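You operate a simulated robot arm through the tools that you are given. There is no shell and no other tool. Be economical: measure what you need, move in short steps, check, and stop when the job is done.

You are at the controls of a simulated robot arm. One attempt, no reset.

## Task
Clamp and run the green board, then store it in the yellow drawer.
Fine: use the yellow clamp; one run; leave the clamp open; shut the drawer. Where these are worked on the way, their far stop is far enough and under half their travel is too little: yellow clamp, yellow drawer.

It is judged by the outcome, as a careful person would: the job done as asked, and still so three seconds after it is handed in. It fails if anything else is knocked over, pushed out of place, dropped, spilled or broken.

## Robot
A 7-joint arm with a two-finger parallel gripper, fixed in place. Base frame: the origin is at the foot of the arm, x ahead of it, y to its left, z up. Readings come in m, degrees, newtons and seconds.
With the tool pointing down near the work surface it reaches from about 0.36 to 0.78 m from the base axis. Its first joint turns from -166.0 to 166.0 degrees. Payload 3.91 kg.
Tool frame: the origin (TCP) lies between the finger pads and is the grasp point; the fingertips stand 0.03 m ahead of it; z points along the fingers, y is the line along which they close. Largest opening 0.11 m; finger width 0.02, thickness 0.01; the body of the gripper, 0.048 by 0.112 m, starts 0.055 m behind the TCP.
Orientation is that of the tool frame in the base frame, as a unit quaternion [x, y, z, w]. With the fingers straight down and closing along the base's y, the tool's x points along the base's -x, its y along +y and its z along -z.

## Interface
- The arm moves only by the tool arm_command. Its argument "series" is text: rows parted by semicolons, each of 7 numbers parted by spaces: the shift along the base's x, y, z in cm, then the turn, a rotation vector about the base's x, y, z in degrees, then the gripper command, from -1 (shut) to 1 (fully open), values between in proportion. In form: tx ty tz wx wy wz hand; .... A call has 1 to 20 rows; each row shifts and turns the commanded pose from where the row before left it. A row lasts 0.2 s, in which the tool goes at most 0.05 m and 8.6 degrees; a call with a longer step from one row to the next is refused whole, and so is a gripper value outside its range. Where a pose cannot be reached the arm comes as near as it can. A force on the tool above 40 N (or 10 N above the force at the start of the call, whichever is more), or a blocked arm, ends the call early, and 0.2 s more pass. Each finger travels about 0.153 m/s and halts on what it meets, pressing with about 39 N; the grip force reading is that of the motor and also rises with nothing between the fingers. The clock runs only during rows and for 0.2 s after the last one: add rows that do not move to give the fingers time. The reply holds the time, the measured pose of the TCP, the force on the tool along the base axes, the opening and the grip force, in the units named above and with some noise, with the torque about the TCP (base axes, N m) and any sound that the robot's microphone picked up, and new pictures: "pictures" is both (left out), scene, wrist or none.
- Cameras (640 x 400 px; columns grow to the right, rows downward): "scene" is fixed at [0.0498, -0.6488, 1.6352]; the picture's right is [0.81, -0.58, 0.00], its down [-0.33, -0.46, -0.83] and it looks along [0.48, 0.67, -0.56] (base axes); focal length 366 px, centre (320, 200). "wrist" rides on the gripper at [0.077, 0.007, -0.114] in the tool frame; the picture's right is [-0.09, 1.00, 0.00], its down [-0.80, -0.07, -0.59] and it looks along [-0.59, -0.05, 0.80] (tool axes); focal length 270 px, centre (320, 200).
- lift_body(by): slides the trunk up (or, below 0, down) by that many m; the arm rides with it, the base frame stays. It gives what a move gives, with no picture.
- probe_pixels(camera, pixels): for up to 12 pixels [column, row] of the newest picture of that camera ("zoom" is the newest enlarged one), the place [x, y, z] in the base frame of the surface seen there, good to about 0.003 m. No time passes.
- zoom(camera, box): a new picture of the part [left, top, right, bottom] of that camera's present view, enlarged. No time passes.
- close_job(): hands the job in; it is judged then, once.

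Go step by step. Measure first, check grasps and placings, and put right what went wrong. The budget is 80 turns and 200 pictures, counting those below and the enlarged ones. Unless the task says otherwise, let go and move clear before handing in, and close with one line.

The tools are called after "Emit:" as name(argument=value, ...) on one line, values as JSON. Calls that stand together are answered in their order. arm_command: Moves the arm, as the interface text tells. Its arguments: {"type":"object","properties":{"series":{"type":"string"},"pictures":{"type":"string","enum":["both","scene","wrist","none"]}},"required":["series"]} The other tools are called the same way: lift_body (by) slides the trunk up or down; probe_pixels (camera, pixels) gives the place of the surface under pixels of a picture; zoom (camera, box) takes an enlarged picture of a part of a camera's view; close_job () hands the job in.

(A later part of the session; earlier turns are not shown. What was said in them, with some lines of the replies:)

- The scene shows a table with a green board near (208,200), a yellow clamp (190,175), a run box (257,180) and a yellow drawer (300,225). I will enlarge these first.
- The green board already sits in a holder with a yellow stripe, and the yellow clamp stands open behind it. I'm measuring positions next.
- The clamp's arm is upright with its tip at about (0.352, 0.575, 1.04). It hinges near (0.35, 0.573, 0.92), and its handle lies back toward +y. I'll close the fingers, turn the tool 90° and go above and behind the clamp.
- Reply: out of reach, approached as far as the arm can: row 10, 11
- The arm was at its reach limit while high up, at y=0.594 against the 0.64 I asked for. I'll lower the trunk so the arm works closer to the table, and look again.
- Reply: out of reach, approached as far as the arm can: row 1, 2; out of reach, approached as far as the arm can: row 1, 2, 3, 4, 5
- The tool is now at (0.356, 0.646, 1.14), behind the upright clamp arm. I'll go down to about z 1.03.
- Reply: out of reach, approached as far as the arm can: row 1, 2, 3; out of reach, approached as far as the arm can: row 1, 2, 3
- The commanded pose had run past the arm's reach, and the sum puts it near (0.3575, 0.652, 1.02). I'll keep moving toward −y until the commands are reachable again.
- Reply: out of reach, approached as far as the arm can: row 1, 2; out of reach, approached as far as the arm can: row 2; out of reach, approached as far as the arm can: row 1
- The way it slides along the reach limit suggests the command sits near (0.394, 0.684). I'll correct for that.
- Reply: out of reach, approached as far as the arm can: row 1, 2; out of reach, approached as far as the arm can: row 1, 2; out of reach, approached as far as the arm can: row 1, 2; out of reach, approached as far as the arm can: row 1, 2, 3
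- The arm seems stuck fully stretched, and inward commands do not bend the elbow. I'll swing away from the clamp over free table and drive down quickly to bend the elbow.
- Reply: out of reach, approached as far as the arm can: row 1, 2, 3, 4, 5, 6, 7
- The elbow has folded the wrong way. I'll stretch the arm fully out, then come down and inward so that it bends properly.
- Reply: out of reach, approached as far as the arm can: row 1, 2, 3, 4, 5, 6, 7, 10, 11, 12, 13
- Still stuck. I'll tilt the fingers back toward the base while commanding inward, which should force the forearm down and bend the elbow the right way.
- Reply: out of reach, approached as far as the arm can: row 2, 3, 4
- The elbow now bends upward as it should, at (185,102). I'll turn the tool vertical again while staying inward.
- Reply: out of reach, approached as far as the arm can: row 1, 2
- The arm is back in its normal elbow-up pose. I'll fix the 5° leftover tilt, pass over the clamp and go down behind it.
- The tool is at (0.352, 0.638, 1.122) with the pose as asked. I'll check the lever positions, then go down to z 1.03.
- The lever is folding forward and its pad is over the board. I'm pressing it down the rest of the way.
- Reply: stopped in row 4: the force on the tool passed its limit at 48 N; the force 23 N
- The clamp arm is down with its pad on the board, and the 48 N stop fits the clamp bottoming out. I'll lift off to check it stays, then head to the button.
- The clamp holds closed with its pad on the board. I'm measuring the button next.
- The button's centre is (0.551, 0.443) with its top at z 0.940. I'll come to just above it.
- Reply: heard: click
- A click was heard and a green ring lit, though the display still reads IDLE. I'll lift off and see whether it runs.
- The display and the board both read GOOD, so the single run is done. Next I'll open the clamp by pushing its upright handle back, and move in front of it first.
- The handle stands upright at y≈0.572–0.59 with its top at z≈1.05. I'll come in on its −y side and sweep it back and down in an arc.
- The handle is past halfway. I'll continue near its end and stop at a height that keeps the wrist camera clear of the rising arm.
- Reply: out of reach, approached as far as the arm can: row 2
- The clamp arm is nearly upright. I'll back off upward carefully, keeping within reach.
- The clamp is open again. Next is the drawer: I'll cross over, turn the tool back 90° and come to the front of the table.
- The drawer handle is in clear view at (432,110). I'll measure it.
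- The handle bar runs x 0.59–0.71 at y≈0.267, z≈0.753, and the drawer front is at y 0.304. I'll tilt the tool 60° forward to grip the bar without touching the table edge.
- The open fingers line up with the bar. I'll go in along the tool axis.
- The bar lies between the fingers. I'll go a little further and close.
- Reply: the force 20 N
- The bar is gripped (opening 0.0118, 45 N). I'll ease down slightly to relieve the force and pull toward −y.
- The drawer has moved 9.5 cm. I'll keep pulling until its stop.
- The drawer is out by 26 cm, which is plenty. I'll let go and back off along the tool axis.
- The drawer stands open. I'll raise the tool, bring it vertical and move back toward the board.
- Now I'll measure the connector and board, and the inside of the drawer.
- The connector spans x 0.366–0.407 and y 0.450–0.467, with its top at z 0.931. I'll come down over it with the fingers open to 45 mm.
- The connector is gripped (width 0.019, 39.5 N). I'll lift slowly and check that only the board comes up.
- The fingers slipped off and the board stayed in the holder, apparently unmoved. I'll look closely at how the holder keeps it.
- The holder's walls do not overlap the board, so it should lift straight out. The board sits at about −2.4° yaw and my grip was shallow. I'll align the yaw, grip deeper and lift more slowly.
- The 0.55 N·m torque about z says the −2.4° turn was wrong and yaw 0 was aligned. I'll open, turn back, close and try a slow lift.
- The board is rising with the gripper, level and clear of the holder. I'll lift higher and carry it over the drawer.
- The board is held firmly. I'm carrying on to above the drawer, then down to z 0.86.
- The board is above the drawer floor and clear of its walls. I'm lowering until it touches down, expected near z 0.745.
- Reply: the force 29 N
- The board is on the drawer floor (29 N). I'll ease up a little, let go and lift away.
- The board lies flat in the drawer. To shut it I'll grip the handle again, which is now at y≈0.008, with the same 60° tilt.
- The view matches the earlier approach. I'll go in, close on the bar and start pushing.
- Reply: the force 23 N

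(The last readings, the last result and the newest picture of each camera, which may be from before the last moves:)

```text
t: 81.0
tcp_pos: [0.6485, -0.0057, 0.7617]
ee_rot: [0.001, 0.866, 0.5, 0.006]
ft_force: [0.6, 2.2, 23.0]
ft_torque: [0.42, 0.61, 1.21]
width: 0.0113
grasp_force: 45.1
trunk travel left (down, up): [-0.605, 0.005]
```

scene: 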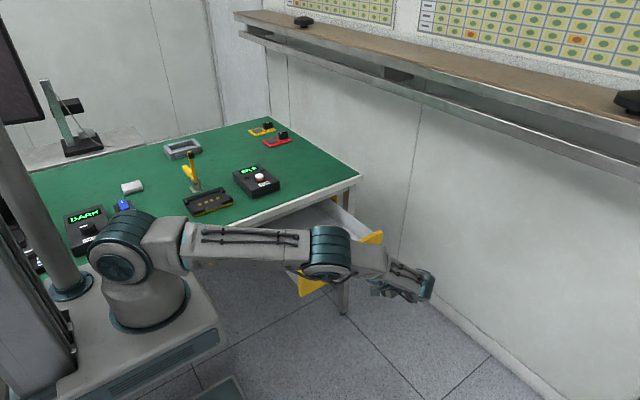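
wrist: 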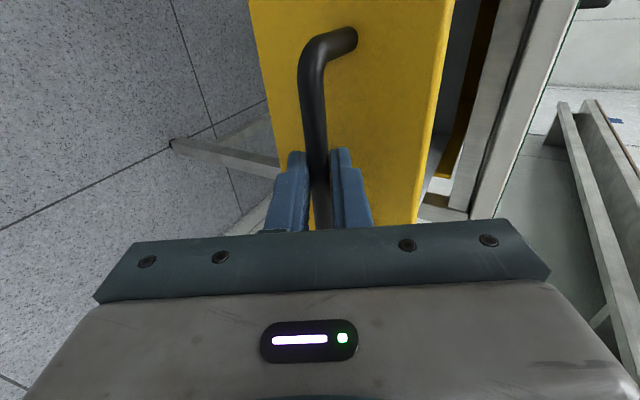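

Emit:
arm_command(series="0 0 0.35 0 0 0 -1;0 1.5 0 0 0 0 -1;0 2 0 0 0 0 -1;0 2 0 0 0 0 -1;0 2 0 0 0 0 -1;0 2 0 0 0 0 -1;0 2 0 0 0 0 -1;0 2 0 0 0 0 -1;0 2 0 0 0 0 -1;0 2 0 0 0 0 -1;0 2 0 0 0 0 -1;0 2 0 0 0 0 -1;0 2 0 0 0 0 -1;0 0 0 0 0 0 -1", pictures="both")

```text
t: 84.0
tcp_pos: [0.6485, 0.2304, 0.7613]
ee_rot: [0.001, 0.867, 0.499, 0.004]
ft_force: [-8.2, 1.1, -4.7]
ft_torque: [-0.01, -0.18, -0.01]
width: 0.0116
grasp_force: 44.5
trunk travel left (down, up): [-0.605, 0.005]
```

scene: 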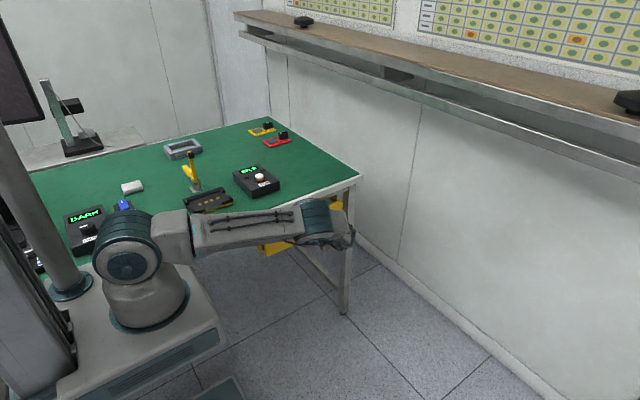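
wrist: 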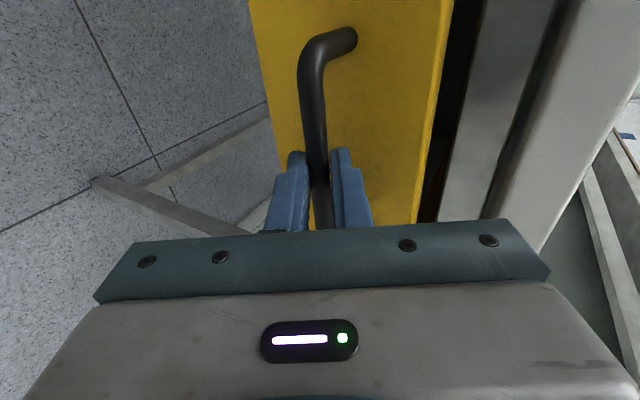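

The drawer has about 2.5 cm left. I'm pushing it home gently.

Emit:
arm_command(series="0 1 0 0 0 0 -1;0 0.8 0 0 0 0 -1;0 0.5 0 0 0 0 -1;0 0.3 0 0 0 0 -1;0 0.3 0 0 0 0 -1;0 0.3 0 0 0 0 -1;0 0 0 0 0 0 -1", pictures="none")

```text
t: 85.3
tcp_pos: [0.6483, 0.2504, 0.7615]
ee_rot: [0.001, 0.868, 0.497, 0.007]
ft_force: [-12.9, -34.0, 12.8]
ft_torque: [-0.12, 0.02, -0.04]
width: 0.0117
grasp_force: 45.0
trunk travel left (down, up): [-0.605, 0.005]
stopped in row 6: the force on the tool passed its limit at 43 N (the readings are from after the stop); the commanded pose is now the measured one
```

The drawer is at its stop (43 N). I'll release, back off and check the position of its front.

Emit:
arm_command(series="0 0 0 0 0 0 -0.27;0 0 0 0 0 0 -0.27;0 -2.6 1.5 0 0 0 -0.27;0 -3 1.8 0 0 0 -0.27;0 -4 1.8 0 0 0 -0.27;0 -4 2 0 0 0 -0.27;0 -4 3 0 0 0 -0.27;0 -4 4 0 0 0 -0.27;0 0 4 -7.5 0 0 -0.27;0 0 4 -7.5 0 0 -0.27;0 0 4 -7.5 0 0 -0.27;0 0 0 -7.5 0 0 -0.27;0 0 0 -7.5 0 0 -0.27;0 0 0 -7.5 0 0 -0.27;0 0 0 -7.5 0 0 -0.27;0 0 0 -7.5 0 0 -0.27;0 0 0 0 0 0 -0.27", pictures="both")

Emit:
zoom(camera="scene", box=[160, 110, 380, 270])

```text
refused: row 8 steps farther than a row can; nothing moved
```

```text
2.50 times, centred on (270, 190) of scene
```

zoom: 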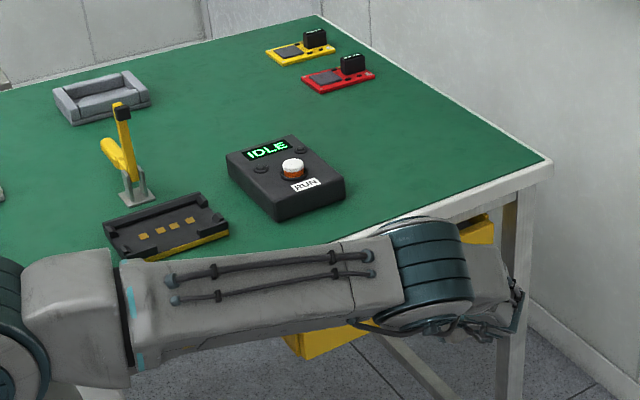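

One row was too long, so nothing moved. I'm resending it with shorter steps.

Emit:
arm_command(series="0 0 0 0 0 0 -0.27;0 0 0 0 0 0 -0.27;0 -2.6 1.5 0 0 0 -0.27;0 -3 1.8 0 0 0 -0.27;0 -4 1.8 0 0 0 -0.27;0 -4 2 0 0 0 -0.27;0 -3 3 0 0 0 -0.27;0 -3 3 0 0 0 -0.27;0 0 4 -7.5 0 0 -0.27;0 0 4 -7.5 0 0 -0.27;0 0 4 -7.5 0 0 -0.27;0 0 0 -7.5 0 0 -0.27;0 0 0 -7.5 0 0 -0.27;0 0 0 -7.5 0 0 -0.27;0 0 0 -7.5 0 0 -0.27;0 0 0 -7.5 0 0 -0.27;0 0 0 0 0 0 -0.27", pictures="both")

Emit:
zoom(camera="scene", box=[160, 110, 380, 270])

Emit:
probe_pixels(camera="scene", pixels=[[290, 233], [306, 230], [290, 222], [262, 250], [303, 234], [322, 220], [194, 153], [191, 170]])

```text
t: 88.9
tcp_pos: [0.6481, 0.0602, 1.0099]
ee_rot: [0.0, 1.0, -0.004, 0.004]
ft_force: [-1.0, -0.5, 0.3]
ft_torque: [0.03, 0.01, 0.02]
width: 0.0401
grasp_force: 0.1
trunk travel left (down, up): [-0.605, 0.005]
```

scene: 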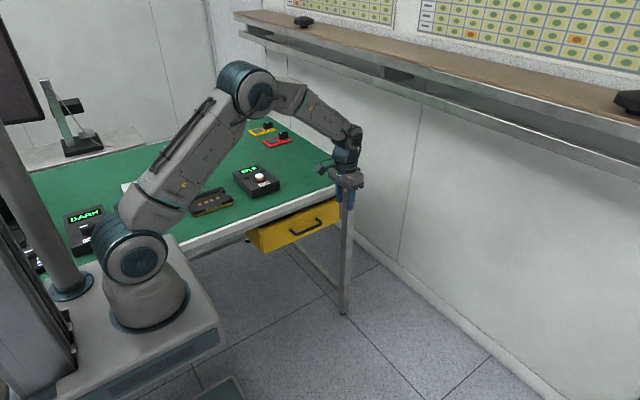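
wrist: 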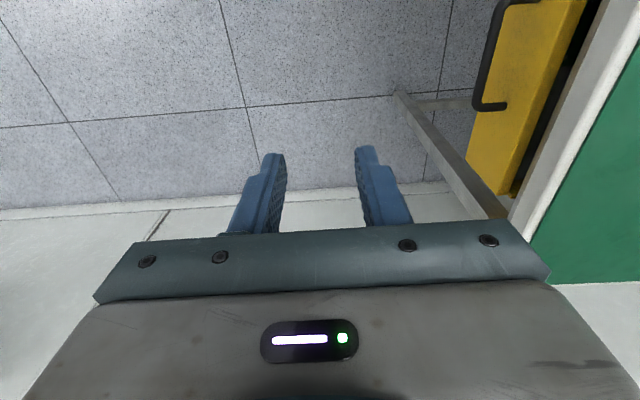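

```text
2.50 times, centred on (270, 190) of scene
```

zoom: 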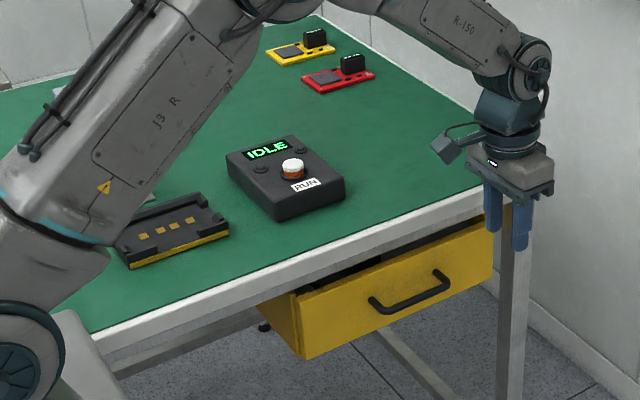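

```text
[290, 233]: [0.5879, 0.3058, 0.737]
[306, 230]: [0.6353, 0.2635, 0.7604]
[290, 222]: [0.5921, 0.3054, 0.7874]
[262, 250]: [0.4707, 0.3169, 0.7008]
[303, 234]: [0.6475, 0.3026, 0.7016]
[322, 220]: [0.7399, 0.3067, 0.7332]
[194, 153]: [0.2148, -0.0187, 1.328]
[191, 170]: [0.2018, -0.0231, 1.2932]
```

The drawer front reads y≈0.305, as it did when shut at the start. The clamp stood open and upright in the previous enlarged view, and the gripper is clear, so I'm handing in.

Emit:
close_job()

```text
The job is handed in.
```

The green board was clamped with the yellow clamp and run once (it read GOOD). It is now stored in the shut yellow drawer, and the clamp is open.
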